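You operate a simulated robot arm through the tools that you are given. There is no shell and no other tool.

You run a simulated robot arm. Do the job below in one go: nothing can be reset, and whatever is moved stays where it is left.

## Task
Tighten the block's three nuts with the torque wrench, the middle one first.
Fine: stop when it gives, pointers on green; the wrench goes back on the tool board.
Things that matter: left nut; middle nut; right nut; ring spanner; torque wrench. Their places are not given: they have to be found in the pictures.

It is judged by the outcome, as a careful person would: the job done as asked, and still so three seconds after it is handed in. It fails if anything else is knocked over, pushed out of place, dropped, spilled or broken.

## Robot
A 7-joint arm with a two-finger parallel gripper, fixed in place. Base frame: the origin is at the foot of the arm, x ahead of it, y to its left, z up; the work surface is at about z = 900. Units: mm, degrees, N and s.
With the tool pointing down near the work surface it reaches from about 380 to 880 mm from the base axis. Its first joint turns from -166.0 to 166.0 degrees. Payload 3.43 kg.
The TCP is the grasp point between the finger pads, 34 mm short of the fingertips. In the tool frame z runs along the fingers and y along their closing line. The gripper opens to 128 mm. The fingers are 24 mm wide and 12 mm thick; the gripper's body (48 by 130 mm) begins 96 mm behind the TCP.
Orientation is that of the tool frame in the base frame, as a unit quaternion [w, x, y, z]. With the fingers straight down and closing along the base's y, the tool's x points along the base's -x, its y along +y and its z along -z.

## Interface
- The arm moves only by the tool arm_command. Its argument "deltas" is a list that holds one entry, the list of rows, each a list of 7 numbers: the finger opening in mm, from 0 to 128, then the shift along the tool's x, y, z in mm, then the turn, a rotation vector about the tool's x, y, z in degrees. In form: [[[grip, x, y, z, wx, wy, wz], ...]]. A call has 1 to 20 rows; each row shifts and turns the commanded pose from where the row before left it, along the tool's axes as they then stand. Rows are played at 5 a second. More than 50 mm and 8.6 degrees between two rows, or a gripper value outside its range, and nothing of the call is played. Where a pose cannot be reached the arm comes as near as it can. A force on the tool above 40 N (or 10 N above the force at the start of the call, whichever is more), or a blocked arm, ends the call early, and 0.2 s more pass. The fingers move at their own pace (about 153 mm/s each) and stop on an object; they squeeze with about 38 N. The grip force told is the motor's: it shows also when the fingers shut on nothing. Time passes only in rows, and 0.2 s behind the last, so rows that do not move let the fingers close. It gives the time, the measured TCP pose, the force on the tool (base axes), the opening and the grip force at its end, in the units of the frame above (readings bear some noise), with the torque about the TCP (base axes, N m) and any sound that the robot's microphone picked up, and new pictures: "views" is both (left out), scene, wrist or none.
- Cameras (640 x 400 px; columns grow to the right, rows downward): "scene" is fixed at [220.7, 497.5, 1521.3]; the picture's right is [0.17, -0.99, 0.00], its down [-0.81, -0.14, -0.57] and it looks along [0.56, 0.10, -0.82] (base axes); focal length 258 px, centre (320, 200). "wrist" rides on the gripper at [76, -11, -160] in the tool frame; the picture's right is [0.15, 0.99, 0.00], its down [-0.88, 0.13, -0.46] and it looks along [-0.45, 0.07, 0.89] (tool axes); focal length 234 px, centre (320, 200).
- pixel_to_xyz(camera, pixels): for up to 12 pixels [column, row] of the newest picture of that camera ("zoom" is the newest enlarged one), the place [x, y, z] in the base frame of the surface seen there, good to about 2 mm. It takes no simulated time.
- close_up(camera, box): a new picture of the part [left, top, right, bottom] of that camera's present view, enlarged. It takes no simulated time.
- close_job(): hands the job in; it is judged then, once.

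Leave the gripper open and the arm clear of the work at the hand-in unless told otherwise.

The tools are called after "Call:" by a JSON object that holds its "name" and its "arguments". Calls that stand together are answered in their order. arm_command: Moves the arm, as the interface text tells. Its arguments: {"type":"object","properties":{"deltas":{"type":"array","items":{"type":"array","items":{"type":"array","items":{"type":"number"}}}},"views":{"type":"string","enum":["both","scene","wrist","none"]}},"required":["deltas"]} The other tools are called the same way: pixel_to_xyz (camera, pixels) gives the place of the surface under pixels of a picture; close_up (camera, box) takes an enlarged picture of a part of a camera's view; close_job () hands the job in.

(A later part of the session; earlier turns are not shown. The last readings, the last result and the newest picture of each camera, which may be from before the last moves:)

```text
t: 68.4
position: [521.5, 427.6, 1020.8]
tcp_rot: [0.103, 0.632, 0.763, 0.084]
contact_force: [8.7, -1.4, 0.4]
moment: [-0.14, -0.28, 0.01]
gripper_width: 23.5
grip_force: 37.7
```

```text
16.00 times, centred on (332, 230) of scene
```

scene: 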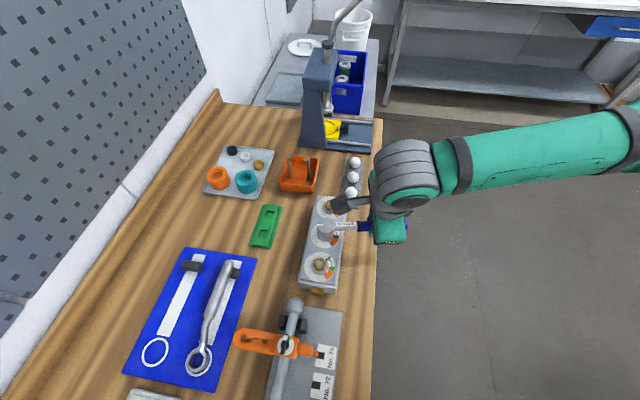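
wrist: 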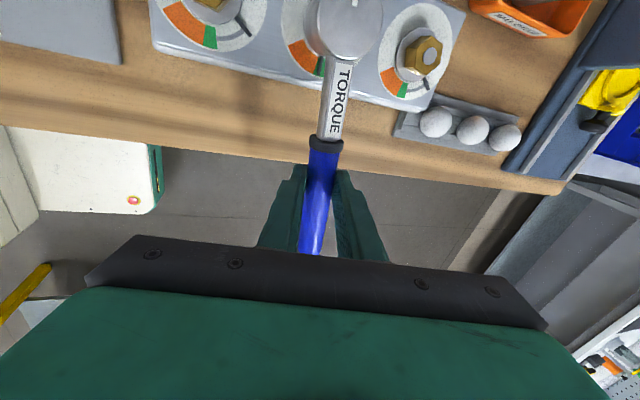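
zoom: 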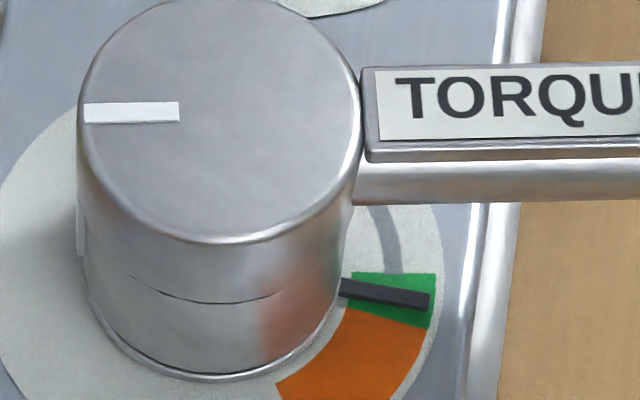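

As the handle came back the torque rose again to about 0.89 N·m, just the shape of a wrench that had given past its peak; the pointer hasn't moved. I'll keep backing off 3 × 2°.

Call:
{"name": "arm_command", "arguments": {"deltas": [[[5, -0.09, 3.61, 0.974, -0.101, 0.518, -1.929], [5, -0.09, 3.61, 0.974, -0.101, 0.518, -1.929], [5, -0.09, 3.61, 0.974, -0.101, 0.518, -1.929], [5, 0, 0, 0, 0, 0, 0]]], "views": "scene"}}

Call:
{"name": "close_up", "arguments": {"camera": "scene", "box": [312, 218, 352, 243]}}

```text
t: 69.4
position: [529.4, 429.7, 1020.7]
tcp_rot: [0.099, 0.592, 0.795, 0.09]
contact_force: [2.7, -7.2, 9.0]
moment: [0.51, 0.2, 0.0]
gripper_width: 23.8
grip_force: 38.3
```

scene: 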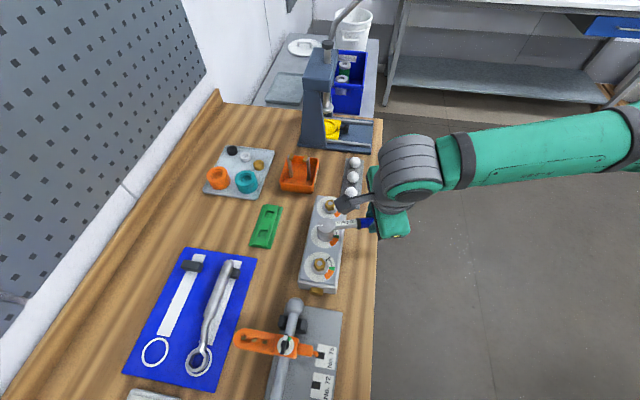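

```text
16.00 times, centred on (332, 230) of scene
```

zoom: 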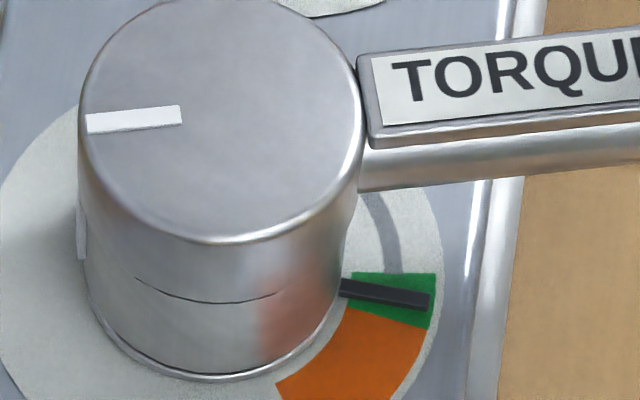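

Torque is nearly gone (0.1 N·m), pointer steady on green. I'll relax the remaining side loads (0.6 mm outward, 0.5 mm up, 1° back) before lifting.

Call:
{"name": "arm_command", "arguments": {"deltas": [[[5, -0.65, 1.93, 0.0, -0.05, 0.259, -0.965], [5, 0, 0, 0, 0, 0, 0]]], "views": "none"}}

```text
t: 70.0
position: [532.7, 429.7, 1020.3]
tcp_rot: [0.096, 0.584, 0.801, 0.09]
contact_force: [1.4, 3.9, -1.5]
moment: [0.26, -0.03, -0.23]
gripper_width: 23.4
grip_force: 38.2
```

Forces are all small now. Lifting straight up, slowly at first, 39 mm in all.

Call:
{"name": "arm_command", "arguments": {"deltas": [[[5, -0.1, 0.52, -1.93, 0, 0, 0], [5, -0.15, 0.78, -2.9, 0, 0, 0], [5, -0.15, 0.78, -2.9, 0, 0, 0], [5, -0.15, 0.78, -2.9, 0, 0, 0], [5, -0.15, 0.78, -2.9, 0, 0, 0], [5, -0.25, 1.3, -4.82, 0, 0, 0], [5, -0.25, 1.3, -4.82, 0, 0, 0], [5, -0.4, 2.07, -7.7, 0, 0, 0], [5, -0.4, 2.07, -7.7, 0, 0, 0], [5, 0, 0, 0, 0, 0, 0]]], "views": "both"}}

Call:
{"name": "close_up", "arguments": {"camera": "scene", "box": [296, 203, 360, 243]}}

Call:
{"name": "pixel_to_xyz", "arguments": {"camera": "wrist", "pixels": [[352, 15], [342, 62], [338, 80], [336, 100], [333, 120], [331, 135], [325, 160], [320, 185], [316, 210], [312, 235]]}}

```text
t: 72.2
position: [533.2, 428.5, 1062.4]
tcp_rot: [0.098, 0.585, 0.8, 0.09]
contact_force: [0.1, -0.5, -3.6]
moment: [-0.12, -0.05, 0.03]
gripper_width: 23.1
grip_force: 37.9
```

scene: 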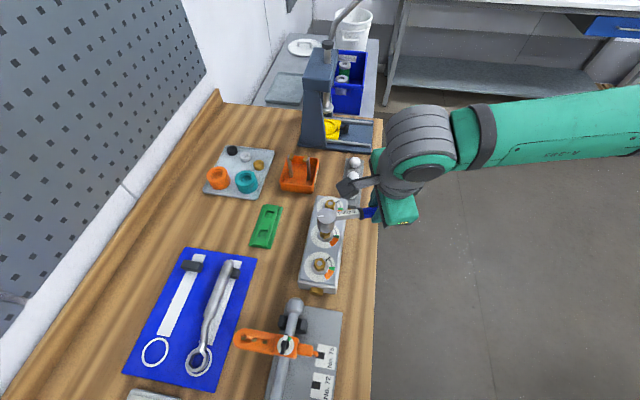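
wrist: 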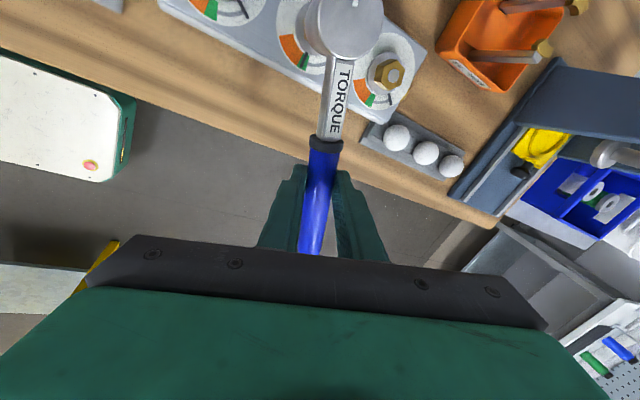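

```text
10.00 times, centred on (328, 223) of scene
```

zoom: 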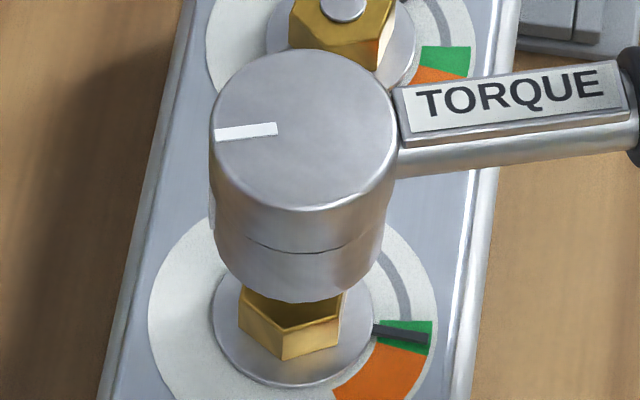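

```text
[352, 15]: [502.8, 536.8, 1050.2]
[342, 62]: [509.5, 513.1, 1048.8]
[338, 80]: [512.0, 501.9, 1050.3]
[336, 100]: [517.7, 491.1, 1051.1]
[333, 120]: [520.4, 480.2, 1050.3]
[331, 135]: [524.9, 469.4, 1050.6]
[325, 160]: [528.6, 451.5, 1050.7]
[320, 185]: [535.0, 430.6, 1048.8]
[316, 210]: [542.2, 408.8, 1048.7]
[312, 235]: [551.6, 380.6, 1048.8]
```

The middle nut is done: pointer in mid-green, wrench lifted clean and level, handle at −72.6°. Next, the far nut at about (585.2, 532.3): I'll move 80 mm along x and turn the handle +2.6° to −70°.

Call:
{"name": "arm_command", "arguments": {"deltas": [[[5, -5.6, 18.5, 5.25, 0, 0, 0], [5, -5.6, 18.5, 5.25, 0, 0, 0], [5, -5.6, 18.5, 5.25, 0, 0, 0], [5, -5.6, 18.5, 5.25, 0, 0, 0], [5, -0.03, 4.7, 1.263, -0.131, 0.673, -2.508], [5, 0, 0, 0, 0, 0, 0]]], "views": "both"}}

Call:
{"name": "close_up", "arguments": {"camera": "scene", "box": [300, 182, 364, 222]}}

Call:
{"name": "pixel_to_xyz", "arguments": {"camera": "wrist", "pixels": [[352, 15], [342, 62], [338, 80], [336, 100], [333, 120], [331, 135], [325, 160], [320, 185], [316, 210], [312, 235]]}}

```text
t: 73.6
position: [618.7, 433.4, 1061.8]
tcp_rot: [0.096, 0.567, 0.813, 0.093]
contact_force: [0.8, 0.8, -3.5]
moment: [-0.11, -0.06, -0.02]
gripper_width: 23.1
grip_force: 37.9
```

scene: 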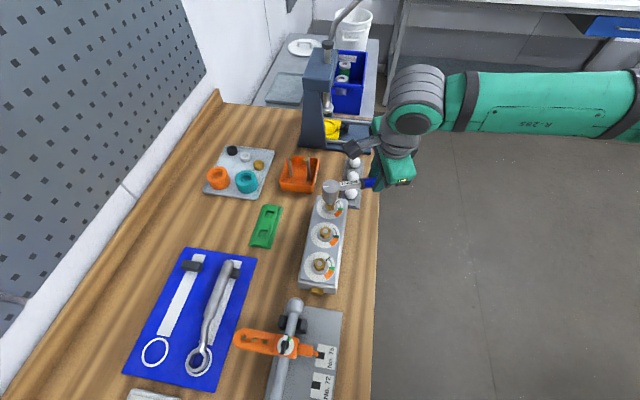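
wrist: 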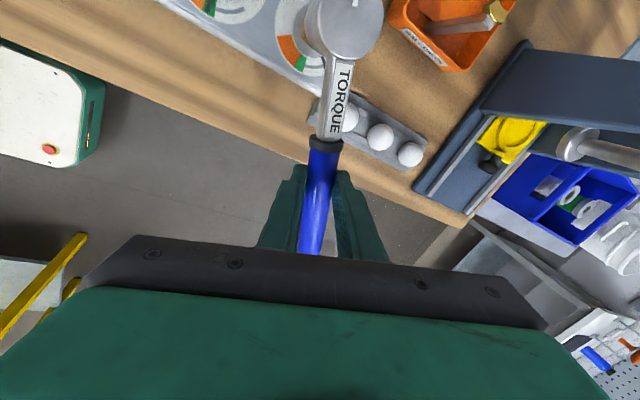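

```text
10.00 times, centred on (332, 202) of scene
```

zoom: 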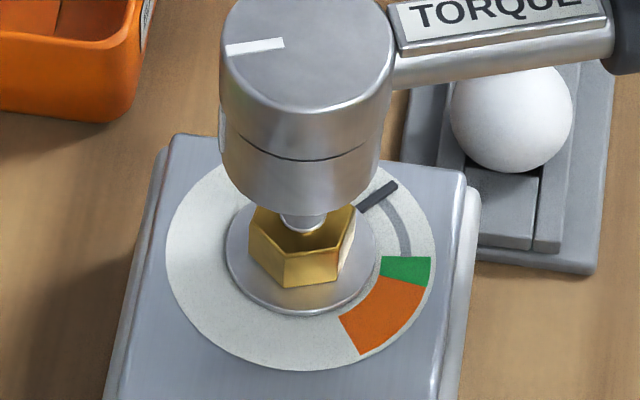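

```text
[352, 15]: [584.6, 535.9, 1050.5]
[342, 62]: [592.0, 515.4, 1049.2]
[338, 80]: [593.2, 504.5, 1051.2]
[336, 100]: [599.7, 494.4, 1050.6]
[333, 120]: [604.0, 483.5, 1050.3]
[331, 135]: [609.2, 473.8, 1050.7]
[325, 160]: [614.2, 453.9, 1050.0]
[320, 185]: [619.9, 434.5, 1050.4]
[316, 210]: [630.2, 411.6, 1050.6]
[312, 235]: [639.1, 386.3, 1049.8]
```

Handle at −70.0°. I'll measure the head's rim against the far nut.

Call:
{"name": "close_up", "arguments": {"camera": "scene", "box": [300, 172, 364, 212]}}

```text
10.00 times, centred on (332, 192) of scene
```

zoom: 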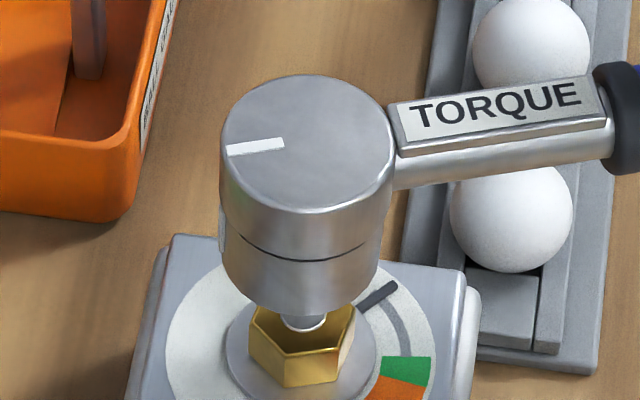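

Call:
{"name": "pixel_to_xyz", "arguments": {"camera": "zoom", "pixels": [[225, 140], [391, 145], [305, 80], [318, 205], [245, 105], [367, 97], [375, 187], [245, 187], [310, 143], [284, 358], [251, 325], [338, 357]]}}

```text
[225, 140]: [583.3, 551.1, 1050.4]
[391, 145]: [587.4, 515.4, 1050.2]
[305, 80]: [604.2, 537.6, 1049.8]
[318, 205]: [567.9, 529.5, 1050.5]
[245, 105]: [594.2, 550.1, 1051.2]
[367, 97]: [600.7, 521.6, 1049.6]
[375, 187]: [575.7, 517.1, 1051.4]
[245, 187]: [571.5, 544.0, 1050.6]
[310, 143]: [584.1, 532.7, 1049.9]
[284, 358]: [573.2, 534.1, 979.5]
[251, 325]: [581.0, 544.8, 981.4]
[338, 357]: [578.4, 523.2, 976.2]
```

The head centre is (585.6, 533.3); I'll correct −0.4/−1.0 mm, lower 25 mm, then 9 mm in fine steps.

Call:
{"name": "arm_command", "arguments": {"deltas": [[[5, -0.81, -0.7, -0.14, 0, 0, 0], [5, 0.253, -1.295, 4.82, 0, 0, 0], [5, 0.253, -1.295, 4.82, 0, 0, 0], [5, 0.253, -1.295, 4.82, 0, 0, 0], [5, 0.253, -1.295, 4.82, 0, 0, 0], [5, 0.253, -1.295, 4.82, 0, 0, 0], [5, 0.076, -0.39, 1.447, 0, 0, 0], [5, 0.076, -0.39, 1.447, 0, 0, 0], [5, 0.076, -0.39, 1.447, 0, 0, 0], [5, 0.076, -0.39, 1.447, 0, 0, 0], [5, 0.076, -0.39, 1.447, 0, 0, 0], [5, 0.076, -0.39, 1.447, 0, 0, 0], [5, 0, 0, 0, 0, 0, 0]]], "views": "scene"}}

Call:
{"name": "close_up", "arguments": {"camera": "scene", "box": [300, 182, 364, 222]}}

```text
t: 76.4
position: [616.4, 431.8, 1026.8]
tcp_rot: [0.094, 0.567, 0.813, 0.092]
contact_force: [0.4, 0.0, -3.2]
moment: [-0.14, -0.03, -0.01]
gripper_width: 23.2
grip_force: 38.3
```

scene: 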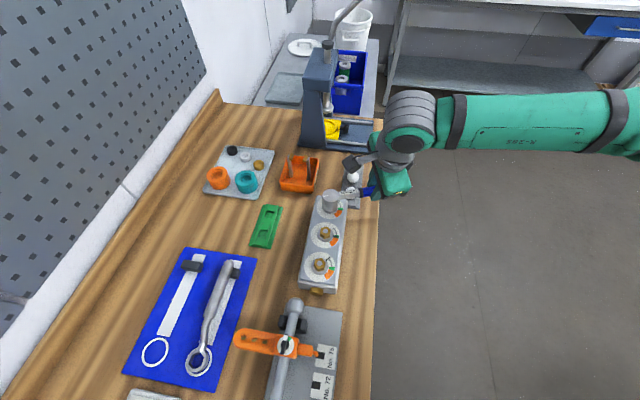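

```text
10.00 times, centred on (332, 202) of scene
```

zoom: 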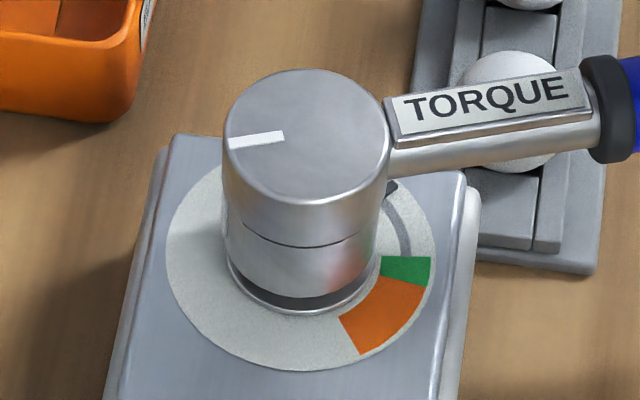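

It slid over the nut with no load at all. I'll lower the last 6 mm and start turning: 4 × 3.5°… first call 3 × 4°.

Call:
{"name": "arm_command", "arguments": {"deltas": [[[5, 0.076, -0.39, 1.447, 0, 0, 0], [5, 0.076, -0.39, 1.447, 0, 0, 0], [5, 0.076, -0.39, 1.447, 0, 0, 0], [5, 0.076, -0.39, 1.447, 0, 0, 0], [5, 0.45, -7.2, -1.956, 0.202, -1.036, 3.859], [5, 0.45, -7.2, -1.956, 0.202, -1.036, 3.859], [5, 0.45, -7.2, -1.956, 0.202, -1.036, 3.859], [5, 0, 0, 0, 0, 0, 0]]], "views": "scene"}}

Call:
{"name": "close_up", "arguments": {"camera": "scene", "box": [300, 182, 364, 222]}}

```text
t: 78.2
position: [594.9, 427.0, 1020.9]
tcp_rot: [0.105, 0.649, 0.749, 0.081]
contact_force: [0.6, -1.9, -0.4]
moment: [-0.02, -0.01, -0.06]
gripper_width: 23.1
grip_force: 37.9
```

scene: 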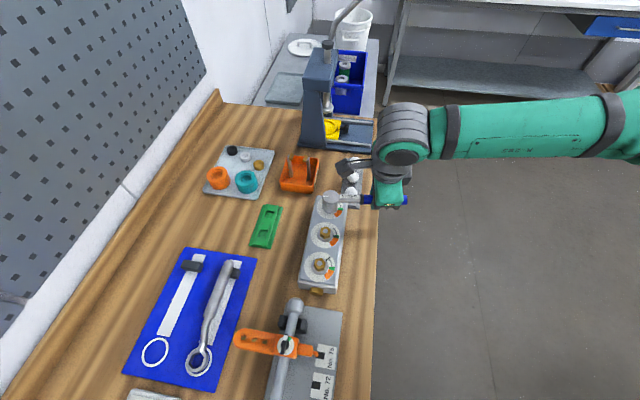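

```text
10.00 times, centred on (332, 202) of scene
```

zoom: 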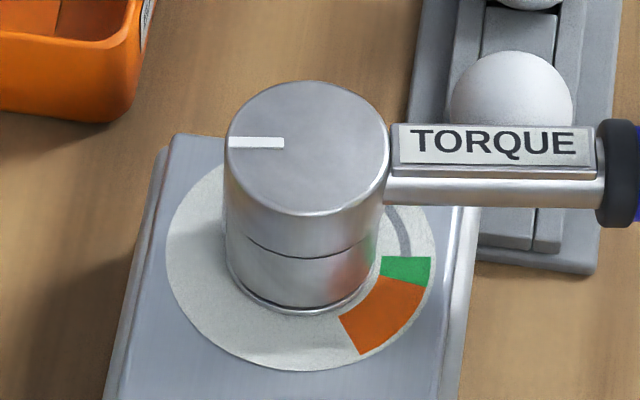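

Very low forces. Continuing 5 × 4°.

Call:
{"name": "arm_command", "arguments": {"deltas": [[[5, 0.42, -7.2, -1.956, 0.202, -1.036, 3.859], [5, 0.42, -7.2, -1.956, 0.202, -1.036, 3.859], [5, 0.42, -7.2, -1.956, 0.202, -1.036, 3.859], [5, 0.42, -7.2, -1.956, 0.202, -1.036, 3.859], [5, 0.42, -7.2, -1.956, 0.202, -1.036, 3.859], [5, 0, 0, 0, 0, 0, 0]]], "views": "scene"}}

Call:
{"name": "close_up", "arguments": {"camera": "scene", "box": [300, 182, 364, 222]}}

```text
t: 79.6
position: [556.8, 429.6, 1021.1]
tcp_rot: [0.117, 0.769, 0.626, 0.063]
contact_force: [2.5, 9.6, -4.8]
moment: [0.11, 0.06, 0.33]
gripper_width: 23.3
grip_force: 38.0
```

scene: 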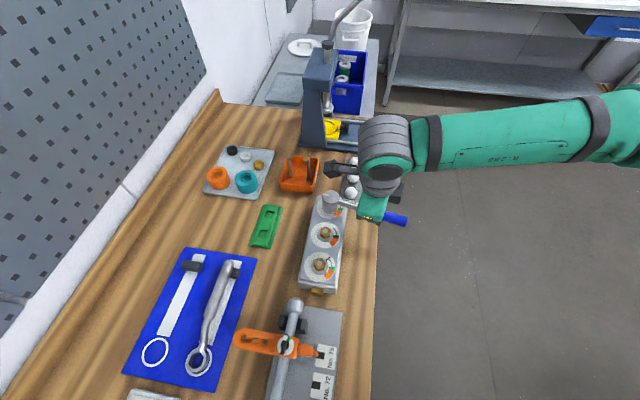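

```text
10.00 times, centred on (332, 202) of scene
```

zoom: 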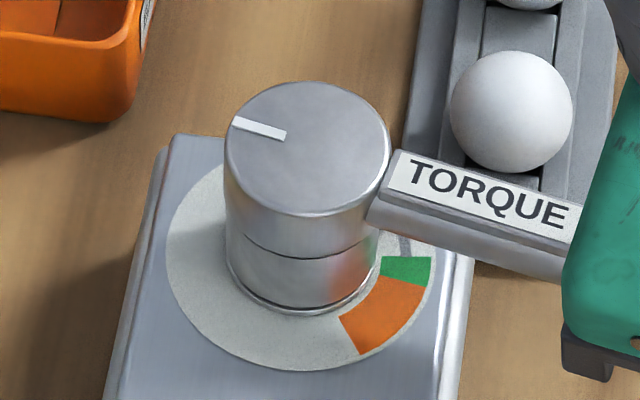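

32° turned, torque about 0.3 N·m; radial pull 9 N so I'll come 0.7 mm inward and continue 4 × 4°.

Call:
{"name": "arm_command", "arguments": {"deltas": [[[5, 1.1, -7.2, -1.956, 0.202, -1.036, 3.859], [5, 0.5, -7.2, -1.956, 0.202, -1.036, 3.859], [5, 0.5, -7.2, -1.956, 0.202, -1.036, 3.859], [5, 0.5, -7.2, -1.956, 0.202, -1.036, 3.859], [5, 0, 0, 0, 0, 0, 0]]], "views": "scene"}}

Call:
{"name": "close_up", "arguments": {"camera": "scene", "box": [300, 182, 364, 222]}}

```text
t: 80.8
position: [529.7, 440.8, 1021.2]
tcp_rot: [0.125, 0.848, 0.512, 0.046]
contact_force: [6.6, 12.1, 1.1]
moment: [0.69, -0.3, 0.64]
gripper_width: 23.6
grip_force: 37.8
```

scene: 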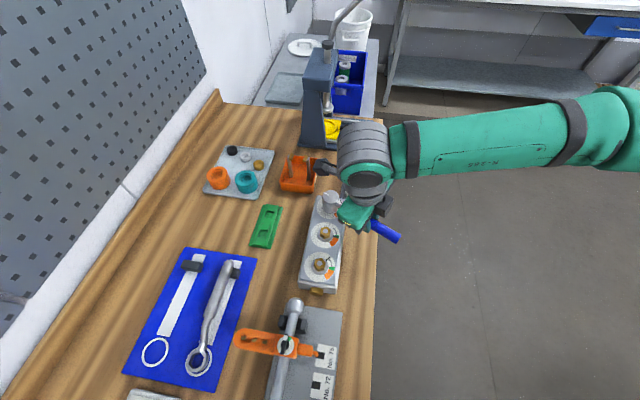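

```text
10.00 times, centred on (332, 202) of scene
```

zoom: 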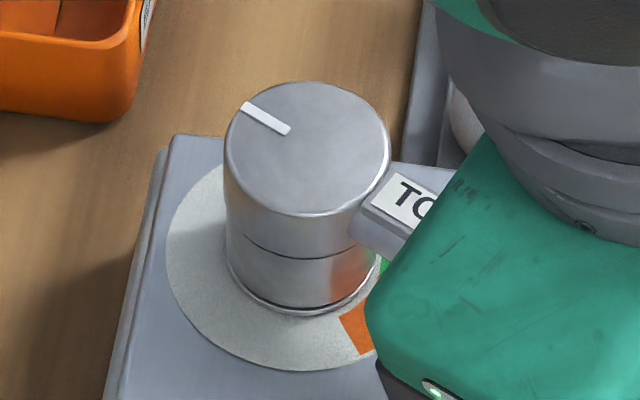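

48° turned, torque about 0.57 N·m, radial 14 N inward. I'll come 1 mm inward and go 2 × 4° more, then take the second bite where I can see the pointer.

Call:
{"name": "arm_command", "arguments": {"deltas": [[[5, 1.0, 0, 0, 0, 0, 0], [5, 0.5, -7.2, -1.956, 0.202, -1.036, 3.859], [5, 0.45, -5.4, -1.467, 0.152, -0.777, 2.894], [5, 0, 0, 0, 0, 0, 0]]], "views": "scene"}}

```text
t: 81.8
position: [518.9, 448.2, 1022.1]
tcp_rot: [0.129, 0.878, 0.459, 0.038]
contact_force: [1.4, -0.3, 2.2]
moment: [0.21, -0.14, 0.59]
gripper_width: 23.3
grip_force: 37.8
```

scene: 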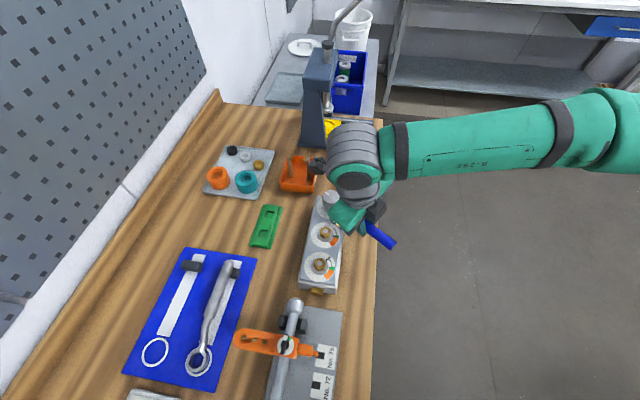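

54° turned, torque 0.73 N·m. Now I'll unload: back 10°, then read.

Call:
{"name": "arm_command", "arguments": {"deltas": [[[5, 0.07, 5.42, 1.45, -0.152, 0.777, -2.894], [5, 0.07, 5.42, 1.45, -0.152, 0.777, -2.894], [5, 0.07, 5.42, 1.45, -0.152, 0.777, -2.894], [5, 0, 0, 0, 0, 0, 0]]], "views": "none"}}

```text
t: 82.8
position: [532.8, 439.8, 1020.7]
tcp_rot: [0.125, 0.839, 0.527, 0.046]
contact_force: [-2.8, -4.1, -6.7]
moment: [-0.54, 0.31, 0.08]
gripper_width: 23.1
grip_force: 38.2
```

Unloaded (torque ≈ 0). A small relax outward and down, then a slow straight lift, checking forces.

Call:
{"name": "arm_command", "arguments": {"deltas": [[[5, -0.3, -0.1, 0.39, 0, 0, 0], [5, 0, 0, 0, 0, 0, 0], [5, -0.1, 0.52, -1.93, 0, 0, 0], [5, -0.1, 0.52, -1.93, 0, 0, 0], [5, -0.1, 0.52, -1.93, 0, 0, 0], [5, -0.1, 0.52, -1.93, 0, 0, 0], [5, 0, 0, 0, 0, 0, 0]]], "views": "wrist"}}

Call:
{"name": "pixel_to_xyz", "arguments": {"camera": "wrist", "pixels": [[352, 15], [342, 62], [336, 100], [331, 135], [325, 160], [320, 185], [316, 210], [312, 235]]}}

```text
t: 84.4
position: [534.6, 440.3, 1028.3]
tcp_rot: [0.125, 0.839, 0.528, 0.047]
contact_force: [-7.1, -9.2, -9.7]
moment: [-1.14, 0.72, 0.27]
gripper_width: 23.4
grip_force: 38.7
```

wrist: 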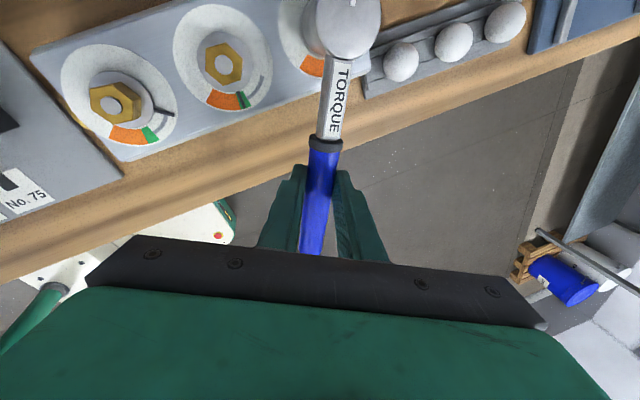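

```text
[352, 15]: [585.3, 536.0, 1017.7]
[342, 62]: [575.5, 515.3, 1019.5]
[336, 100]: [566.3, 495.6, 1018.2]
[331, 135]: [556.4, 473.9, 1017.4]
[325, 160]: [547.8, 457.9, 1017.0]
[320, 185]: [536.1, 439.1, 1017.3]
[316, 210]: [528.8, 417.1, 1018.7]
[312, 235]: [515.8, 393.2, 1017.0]
```

It's rising level (8 mm) but with an 11 N radial push, so I'll ease 0.6 mm outward and keep lifting.

Call:
{"name": "arm_command", "arguments": {"deltas": [[[5, -0.6, 0, 0, 0, 0, 0], [5, -0.1, 0.52, -1.93, 0, 0, 0], [5, -0.1, 0.52, -1.93, 0, 0, 0], [5, 0, 0, 0, 0, 0, 0]]], "views": "none"}}

```text
t: 85.4
position: [534.0, 440.9, 1033.8]
tcp_rot: [0.124, 0.84, 0.526, 0.049]
contact_force: [-3.1, -5.5, 2.1]
moment: [0.0, 0.09, 0.15]
gripper_width: 23.4
grip_force: 37.9
```

Free and relaxed. Lifting the remaining 28 mm, then swinging the handle back in the air by 48° to uncover the dial.

Call:
{"name": "arm_command", "arguments": {"deltas": [[[5, -0.1, 0.78, -2.9, 0, 0, 0], [5, -0.15, 0.78, -2.9, 0, 0, 0], [5, -0.25, 1.3, -4.82, 0, 0, 0], [5, -0.4, 2.07, -7.7, 0, 0, 0], [5, -0.5, 2.33, -8.7, 0, 0, 0], [5, 0.096, 7.22, 1.933, -0.202, 1.036, -3.859], [5, 0.096, 7.22, 1.933, -0.202, 1.036, -3.859], [5, 0.096, 7.22, 1.933, -0.202, 1.036, -3.859], [5, 0.096, 7.22, 1.933, -0.202, 1.036, -3.859], [5, 0.096, 7.22, 1.933, -0.202, 1.036, -3.859], [5, 0.096, 7.22, 1.933, -0.202, 1.036, -3.859], [5, 0.096, 7.22, 1.933, -0.202, 1.036, -3.859], [5, 0.096, 7.22, 1.933, -0.202, 1.036, -3.859], [5, 0.096, 7.22, 1.933, -0.202, 1.036, -3.859], [5, 0.096, 7.22, 1.933, -0.202, 1.036, -3.859], [5, 0.096, 7.22, 1.933, -0.202, 1.036, -3.859], [5, 0.096, 7.22, 1.933, -0.202, 1.036, -3.859], [5, 0, 0, 0, 0, 0, 0]]], "views": "both"}}

Call:
{"name": "close_up", "arguments": {"camera": "scene", "box": [300, 182, 364, 222]}}

```text
t: 89.2
position: [621.0, 435.0, 1061.8]
tcp_rot: [0.094, 0.552, 0.823, 0.095]
contact_force: [-0.7, 0.2, -3.2]
moment: [-0.14, -0.04, 0.0]
gripper_width: 23.3
grip_force: 38.3
```

scene: 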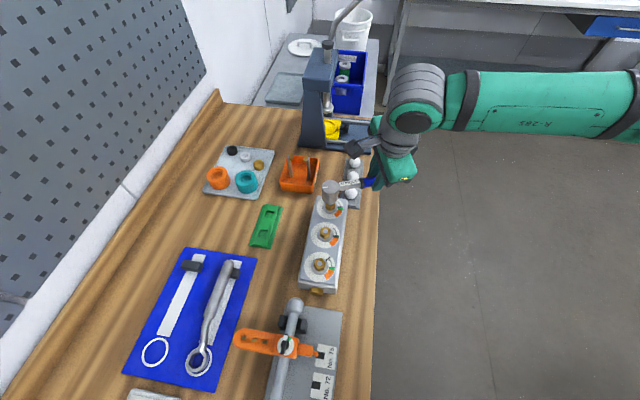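
wrist: 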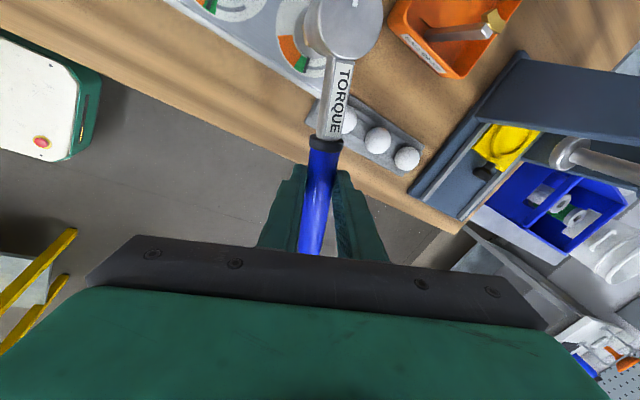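

```text
10.00 times, centred on (332, 202) of scene
```

zoom: 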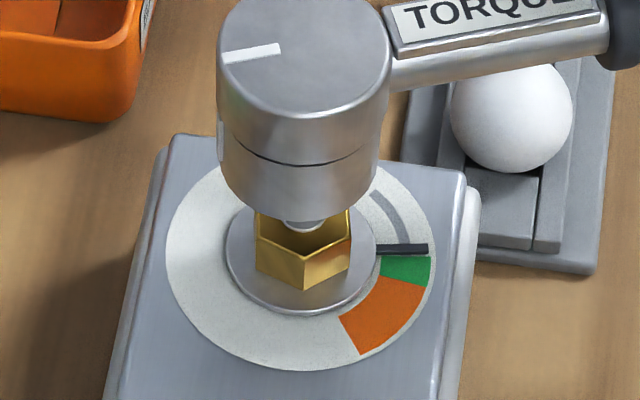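

The far pointer is now just short of green, as hoped. I'll measure the nut's visible corners, the pointer and the head rim for the second bite.

Call:
{"name": "pixel_to_xyz", "arguments": {"camera": "zoom", "pixels": [[304, 260], [258, 237], [349, 246], [303, 287], [388, 250], [424, 249], [408, 262], [405, 278]]}}

Call:
{"name": "close_up", "arguments": {"camera": "scene", "box": [300, 172, 364, 212]}}

Call:
{"name": "pixel_to_xyz", "arguments": {"camera": "wrist", "pixels": [[352, 15], [342, 62], [338, 80], [336, 100], [333, 120], [331, 135], [325, 160], [320, 185], [316, 210], [312, 235]]}}

```text
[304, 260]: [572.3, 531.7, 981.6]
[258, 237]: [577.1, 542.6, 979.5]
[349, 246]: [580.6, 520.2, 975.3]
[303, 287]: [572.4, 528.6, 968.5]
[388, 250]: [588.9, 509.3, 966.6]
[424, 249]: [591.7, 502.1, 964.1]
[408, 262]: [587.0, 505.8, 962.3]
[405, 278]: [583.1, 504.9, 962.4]
```

```text
10.00 times, centred on (332, 192) of scene
```

zoom: 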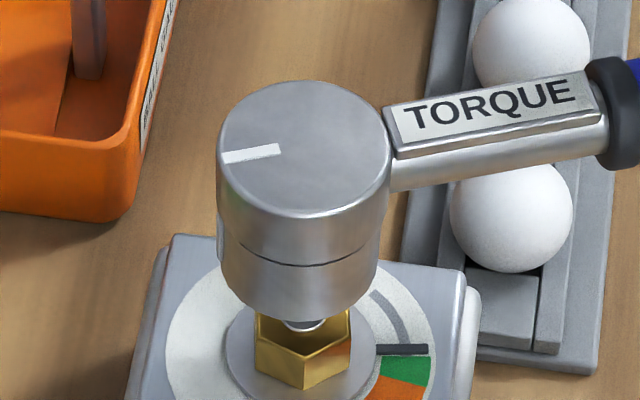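

```text
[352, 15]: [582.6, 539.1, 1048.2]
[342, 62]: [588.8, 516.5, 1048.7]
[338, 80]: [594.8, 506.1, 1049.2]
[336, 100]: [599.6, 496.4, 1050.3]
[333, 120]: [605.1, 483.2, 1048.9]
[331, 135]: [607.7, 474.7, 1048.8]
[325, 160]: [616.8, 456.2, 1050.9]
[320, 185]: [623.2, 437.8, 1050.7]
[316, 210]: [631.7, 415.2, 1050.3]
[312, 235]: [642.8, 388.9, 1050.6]
```

Handle is at −68.2°, the nut's corners near +8° (mod 60), so I need about −52°. Swinging +16° in the air and measuring the head again.

Call:
{"name": "arm_command", "arguments": {"deltas": [[[5, 0.096, 7.22, 1.933, -0.202, 1.036, -3.859], [5, 0.096, 7.22, 1.933, -0.202, 1.036, -3.859], [5, 0.096, 7.22, 1.933, -0.202, 1.036, -3.859], [5, 0.096, 7.22, 1.933, -0.202, 1.036, -3.859], [5, 0, 0, 0, 0, 0, 0]]], "views": "both"}}

Call:
{"name": "close_up", "arguments": {"camera": "scene", "box": [300, 172, 364, 212]}}

Call:
{"name": "pixel_to_xyz", "arguments": {"camera": "wrist", "pixels": [[352, 15], [342, 62], [338, 80], [336, 100], [333, 120], [331, 135], [325, 160], [320, 185], [316, 210], [312, 235]]}}

```text
t: 90.4
position: [646.2, 449.2, 1062.1]
tcp_rot: [0.08, 0.431, 0.892, 0.106]
contact_force: [-0.2, -0.2, -2.5]
moment: [-0.13, -0.09, -0.02]
gripper_width: 23.4
grip_force: 37.9
```

scene: 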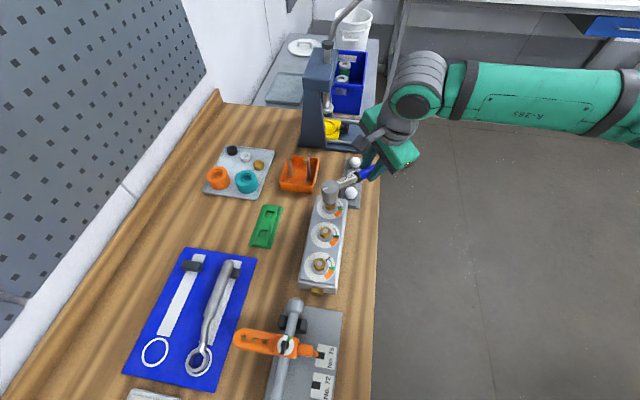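
wrist: 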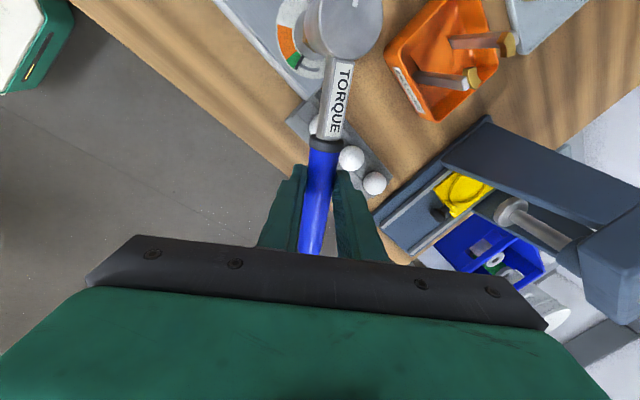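

```text
10.00 times, centred on (332, 192) of scene
```

zoom: 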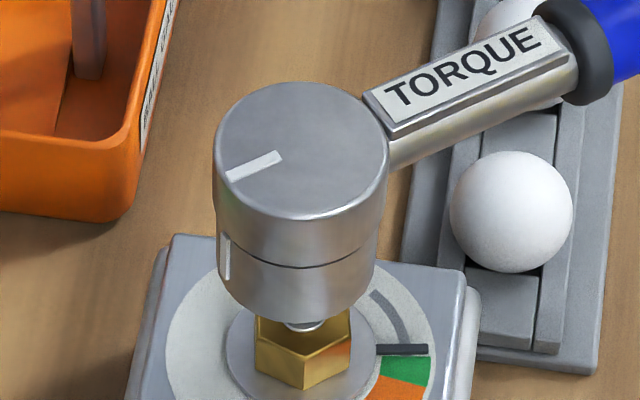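

```text
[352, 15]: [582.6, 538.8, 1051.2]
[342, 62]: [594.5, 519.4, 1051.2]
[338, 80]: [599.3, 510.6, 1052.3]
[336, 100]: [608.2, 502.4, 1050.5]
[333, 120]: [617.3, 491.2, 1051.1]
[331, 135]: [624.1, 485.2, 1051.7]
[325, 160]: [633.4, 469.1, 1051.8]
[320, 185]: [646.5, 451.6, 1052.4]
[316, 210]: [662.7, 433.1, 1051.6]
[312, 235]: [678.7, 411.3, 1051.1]
```

Handle at −53°. Measuring the head rim here.

Call:
{"name": "pixel_to_xyz", "arguments": {"camera": "zoom", "pixels": [[218, 145], [384, 150], [298, 86], [312, 213], [238, 110], [360, 102], [368, 195], [238, 195]]}}

```text
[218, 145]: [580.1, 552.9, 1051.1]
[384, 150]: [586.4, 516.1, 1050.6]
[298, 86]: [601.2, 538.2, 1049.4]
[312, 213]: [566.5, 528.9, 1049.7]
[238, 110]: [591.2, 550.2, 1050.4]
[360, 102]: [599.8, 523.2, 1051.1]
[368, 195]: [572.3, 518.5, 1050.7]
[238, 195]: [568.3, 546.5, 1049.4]
```

Head centre (583.2, 534.3) versus nut (585.2, 532.3): correcting +2/−2 mm, then lowering 25 mm plus 9 mm in fine steps.

Call:
{"name": "arm_command", "arguments": {"deltas": [[[5, -2.79, 0.38, 0.25, 0, 0, 0], [5, 0.253, -1.295, 4.82, 0, 0, 0], [5, 0.253, -1.295, 4.82, 0, 0, 0], [5, 0.253, -1.295, 4.82, 0, 0, 0], [5, 0.253, -1.295, 4.82, 0, 0, 0], [5, 0.253, -1.295, 4.82, 0, 0, 0], [5, 0.076, -0.39, 1.447, 0, 0, 0], [5, 0.076, -0.39, 1.447, 0, 0, 0], [5, 0.076, -0.39, 1.447, 0, 0, 0], [5, 0.076, -0.39, 1.447, 0, 0, 0], [5, 0.076, -0.39, 1.447, 0, 0, 0], [5, 0.076, -0.39, 1.447, 0, 0, 0], [5, 0, 0, 0, 0, 0, 0]]], "views": "scene"}}

Call:
{"name": "close_up", "arguments": {"camera": "scene", "box": [300, 182, 364, 222]}}

```text
t: 93.2
position: [647.1, 447.0, 1027.6]
tcp_rot: [0.08, 0.433, 0.892, 0.105]
contact_force: [0.0, 1.1, -3.0]
moment: [-0.08, -0.07, 0.01]
gripper_width: 23.1
grip_force: 37.9
```

scene: 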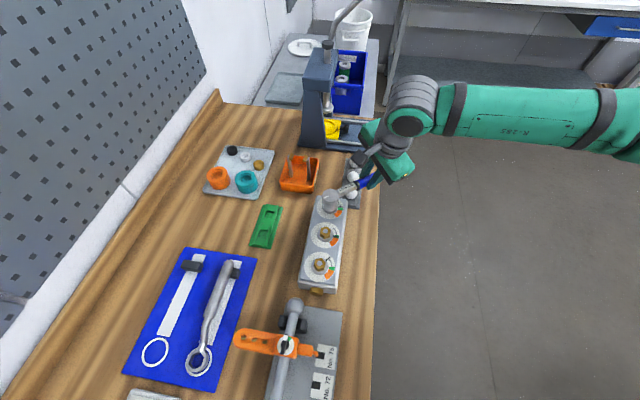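

```text
10.00 times, centred on (332, 202) of scene
```

zoom: 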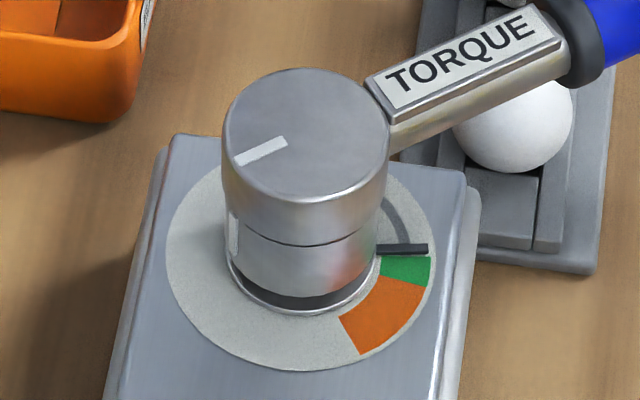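

Engaged with no load. Lowering the last 6 mm and turning 3 × 3°.

Call:
{"name": "arm_command", "arguments": {"deltas": [[[5, 0.076, -0.39, 1.447, 0, 0, 0], [5, 0.076, -0.39, 1.447, 0, 0, 0], [5, 0.076, -0.39, 1.447, 0, 0, 0], [5, 0.076, -0.39, 1.447, 0, 0, 0], [5, 0.3, -5.4, -1.465, 0.152, -0.777, 2.894], [5, 0.3, -5.4, -1.465, 0.152, -0.777, 2.894], [5, 0.3, -5.4, -1.465, 0.152, -0.777, 2.894], [5, 0, 0, 0, 0, 0, 0]]], "views": "scene"}}

Call:
{"name": "close_up", "arguments": {"camera": "scene", "box": [300, 182, 364, 222]}}

```text
t: 95.0
position: [632.5, 438.0, 1021.7]
tcp_rot: [0.087, 0.501, 0.855, 0.099]
contact_force: [2.7, -0.9, -4.3]
moment: [-0.33, -0.23, -0.11]
gripper_width: 23.4
grip_force: 37.6
```

scene: 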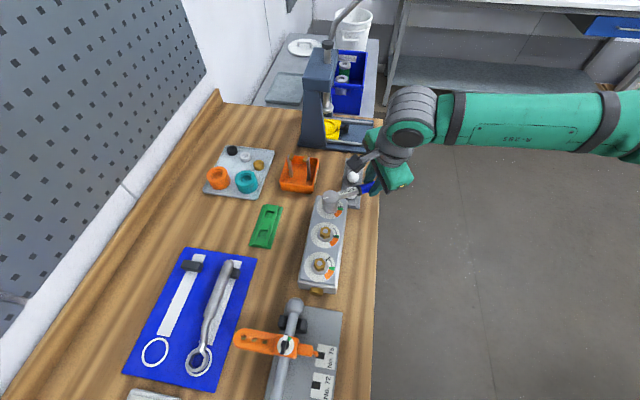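

```text
10.00 times, centred on (332, 202) of scene
```

zoom: 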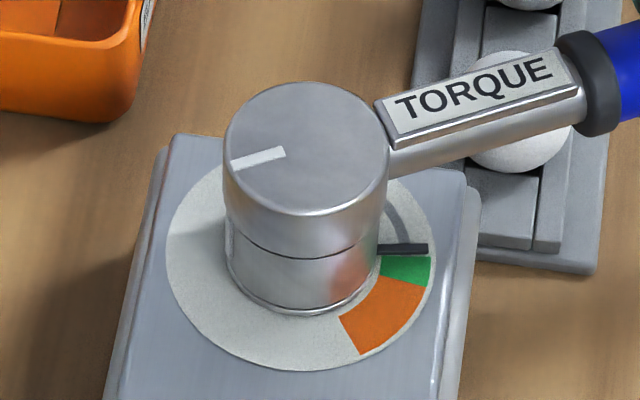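

Still slack, pointer unmoved. Continuing 4 × 2°.

Call:
{"name": "arm_command", "arguments": {"deltas": [[[5, 0.22, -3.6, -0.98, 0.101, -0.518, 1.929], [5, 0.22, -3.6, -0.98, 0.101, -0.518, 1.929], [5, 0.22, -3.6, -0.98, 0.101, -0.518, 1.929], [5, 0.22, -3.6, -0.98, 0.101, -0.518, 1.929], [5, 0, 0, 0, 0, 0, 0]]], "views": "scene"}}

Call:
{"name": "close_up", "arguments": {"camera": "scene", "box": [300, 182, 364, 222]}}

```text
t: 96.2
position: [620.0, 432.9, 1021.8]
tcp_rot: [0.095, 0.56, 0.818, 0.093]
contact_force: [2.1, 1.8, -8.6]
moment: [-0.49, -0.31, 0.47]
gripper_width: 22.9
grip_force: 38.8
```

scene: 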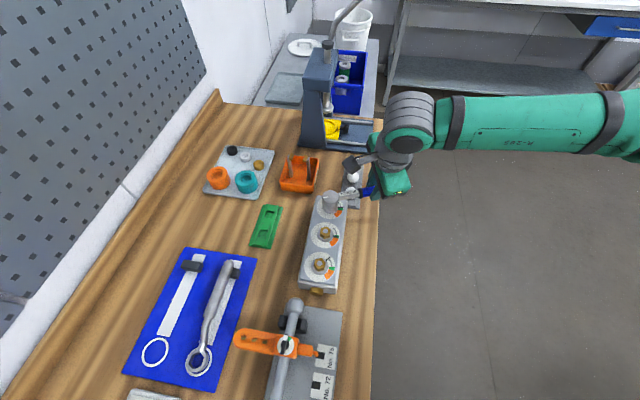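

```text
10.00 times, centred on (332, 202) of scene
```

zoom: 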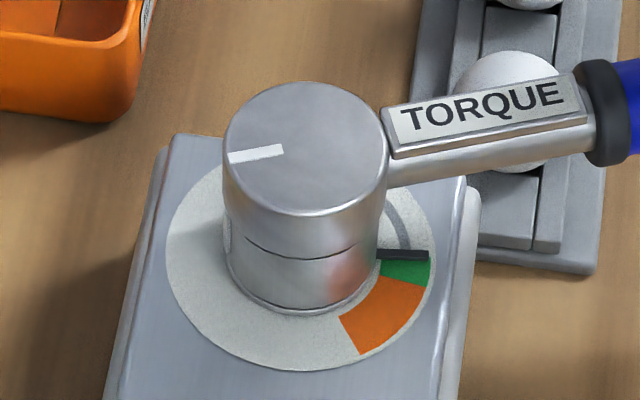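

The pointer is moving again, at the very start of green (0.74 N·m). Next 2 × 2°, easing down 0.4 mm.

Call:
{"name": "arm_command", "arguments": {"deltas": [[[5, 0.22, -3.7, -0.6, 0.08, -0.42, 1.55], [5, 0.22, -3.6, -0.98, 0.101, -0.518, 1.929], [5, 0, 0, 0, 0, 0, 0]]], "views": "scene"}}

Call:
{"name": "close_up", "arguments": {"camera": "scene", "box": [300, 182, 364, 222]}}

```text
t: 97.0
position: [613.4, 431.0, 1022.9]
tcp_rot: [0.098, 0.585, 0.8, 0.091]
contact_force: [5.5, -0.3, -3.2]
moment: [-0.03, -0.22, 0.28]
gripper_width: 23.3
grip_force: 38.0
```

scene: 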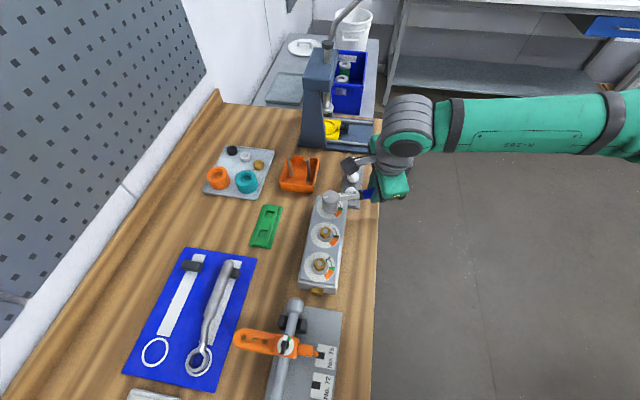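

```text
10.00 times, centred on (332, 202) of scene
```

zoom: 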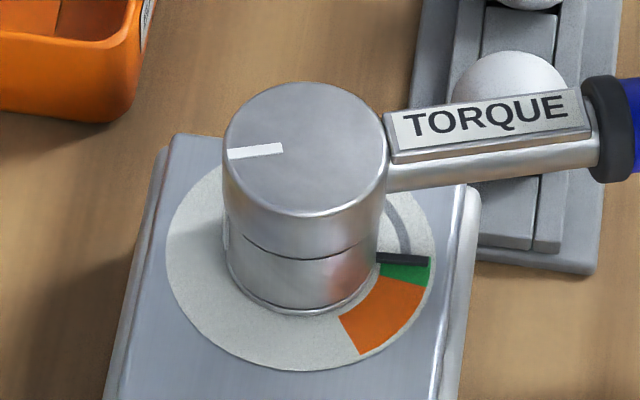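

Pointer entering green, 0.83 N·m. Continuing 2 × 2°.

Call:
{"name": "arm_command", "arguments": {"deltas": [[[5, 0.22, -3.6, -0.98, 0.101, -0.518, 1.929], [5, 0.22, -3.6, -0.98, 0.101, -0.518, 1.929], [5, 0, 0, 0, 0, 0, 0]]], "views": "scene"}}

Call:
{"name": "close_up", "arguments": {"camera": "scene", "box": [316, 192, 356, 217]}}

```text
t: 97.8
position: [606.4, 429.1, 1021.4]
tcp_rot: [0.1, 0.612, 0.779, 0.086]
contact_force: [5.9, -3.9, 3.1]
moment: [0.35, -0.1, 0.43]
gripper_width: 23.2
grip_force: 37.5
```

scene: 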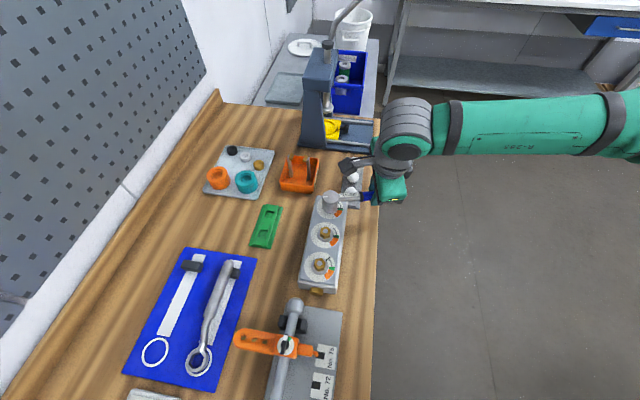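

```text
16.00 times, centred on (336, 204) of scene
```

zoom: 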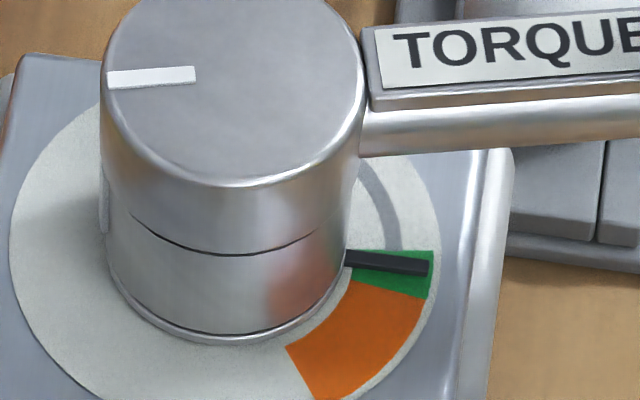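

Pointer inside green, 0.96 N·m. Now 2° more, then 1° steps watching for it to give.

Call:
{"name": "arm_command", "arguments": {"deltas": [[[5, 0.0, -1.78, -0.6, 0.04, -0.2, 0.75], [5, 0.1, -1.78, -0.5, 0.05, -0.259, 0.965], [5, 0, 0, 0, 0, 0, 0]]], "views": "scene"}}

Call:
{"name": "close_up", "arguments": {"camera": "scene", "box": [316, 192, 356, 217]}}

```text
t: 98.6
position: [601.9, 427.6, 1021.5]
tcp_rot: [0.102, 0.625, 0.769, 0.085]
contact_force: [5.9, -0.5, 1.4]
moment: [0.35, -0.16, 0.36]
gripper_width: 23.4
grip_force: 38.0
```

scene: 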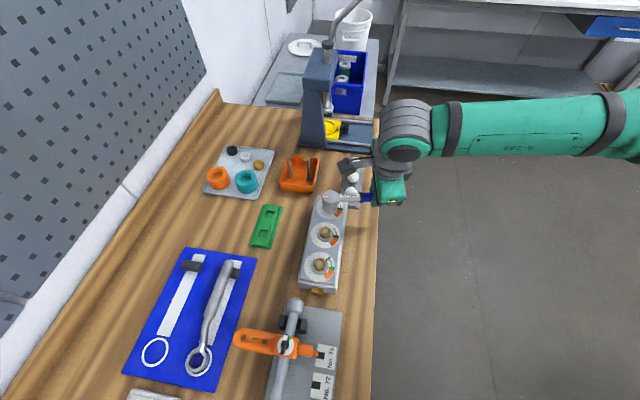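

```text
16.00 times, centred on (336, 204) of scene
```

zoom: 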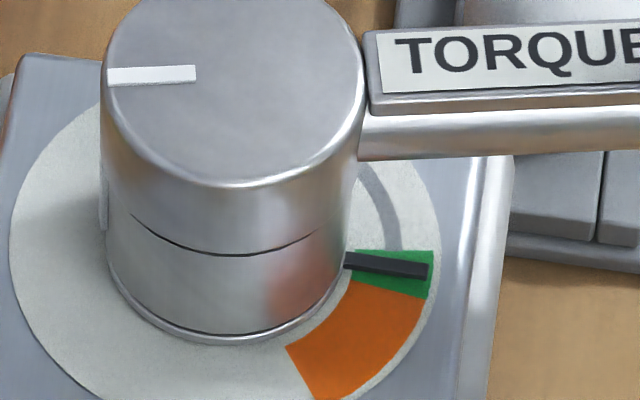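

Pointer near mid-green, 0.97 N·m. 2 × 1° more.

Call:
{"name": "arm_command", "arguments": {"deltas": [[[5, 0.1, -1.8, -0.5, 0.05, -0.259, 0.965], [5, 0.1, -1.8, -0.5, 0.05, -0.259, 0.965], [5, 0, 0, 0, 0, 0, 0]]], "views": "scene"}}

Call:
{"name": "close_up", "arguments": {"camera": "scene", "box": [316, 192, 356, 217]}}

```text
t: 99.4
position: [597.3, 427.7, 1021.7]
tcp_rot: [0.104, 0.637, 0.759, 0.083]
contact_force: [6.0, 4.4, -1.2]
moment: [0.26, -0.2, 0.15]
gripper_width: 23.2
grip_force: 37.7
```

scene: 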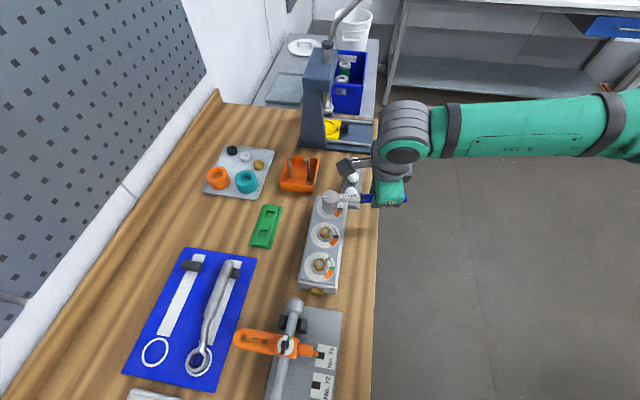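

```text
16.00 times, centred on (336, 204) of scene
```

zoom: 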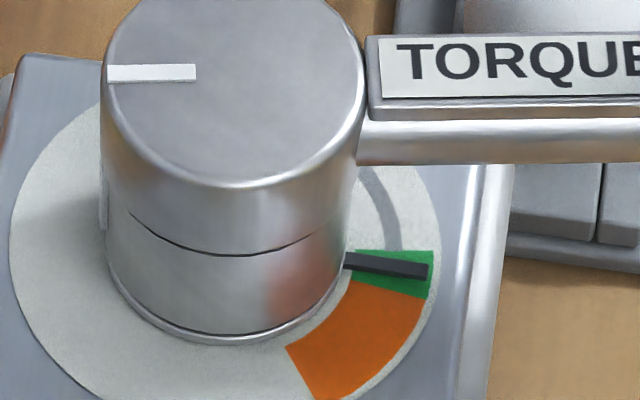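

Pointer didn't move this time and the torque dropped from 0.97 to 0.83: the same give. One 2° confirmation.

Call:
{"name": "arm_command", "arguments": {"deltas": [[[5, 0.1, -1.8, -0.5, 0.05, -0.259, 0.965], [5, 0.1, -1.8, -0.5, 0.05, -0.259, 0.965], [5, 0, 0, 0, 0, 0, 0]]], "views": "both"}}

Call:
{"name": "close_up", "arguments": {"camera": "scene", "box": [316, 192, 356, 217]}}

Call:
{"name": "close_up", "arguments": {"camera": "wrist", "box": [270, 0, 400, 80]}}

```text
t: 100.2
position: [594.3, 427.7, 1022.4]
tcp_rot: [0.105, 0.651, 0.747, 0.081]
contact_force: [7.3, 6.9, -7.6]
moment: [-0.23, -0.25, -0.09]
gripper_width: 23.6
grip_force: 37.4
```

scene: 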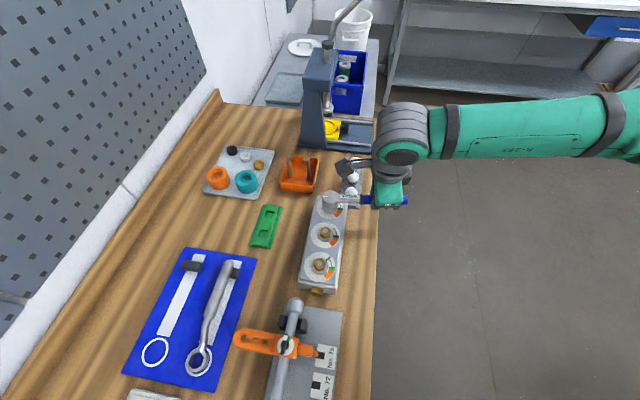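
wrist: 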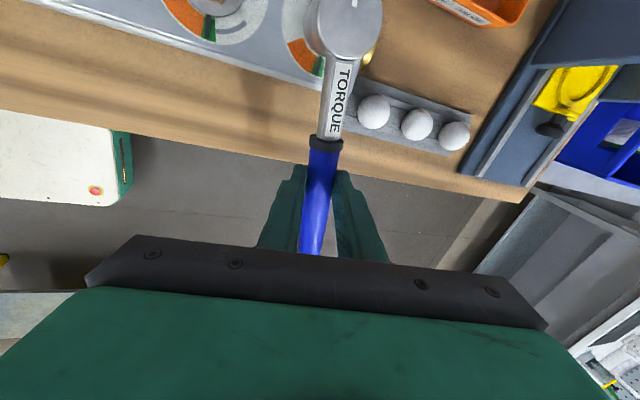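

```text
16.00 times, centred on (336, 204) of scene
```

zoom: 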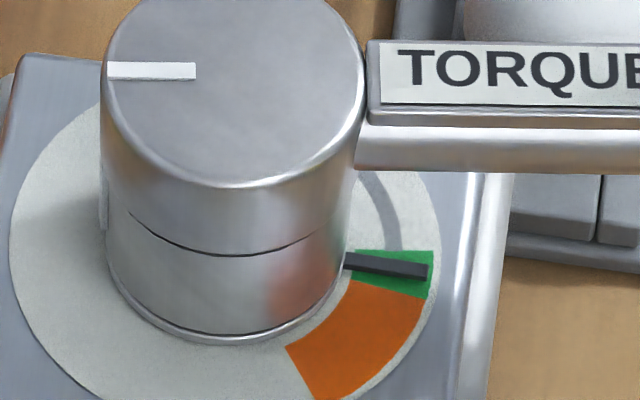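

```text
4.92 times, centred on (335, 40) of wrist
```

zoom: 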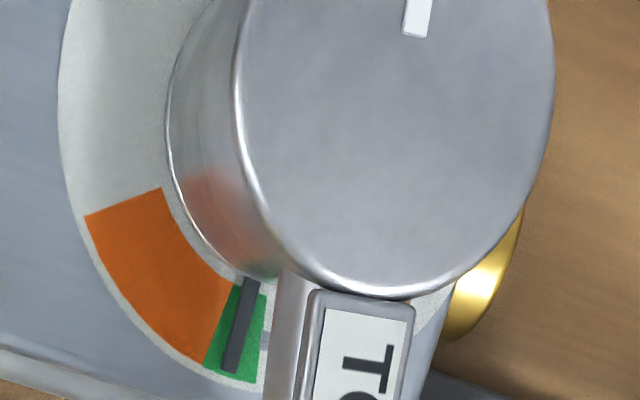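

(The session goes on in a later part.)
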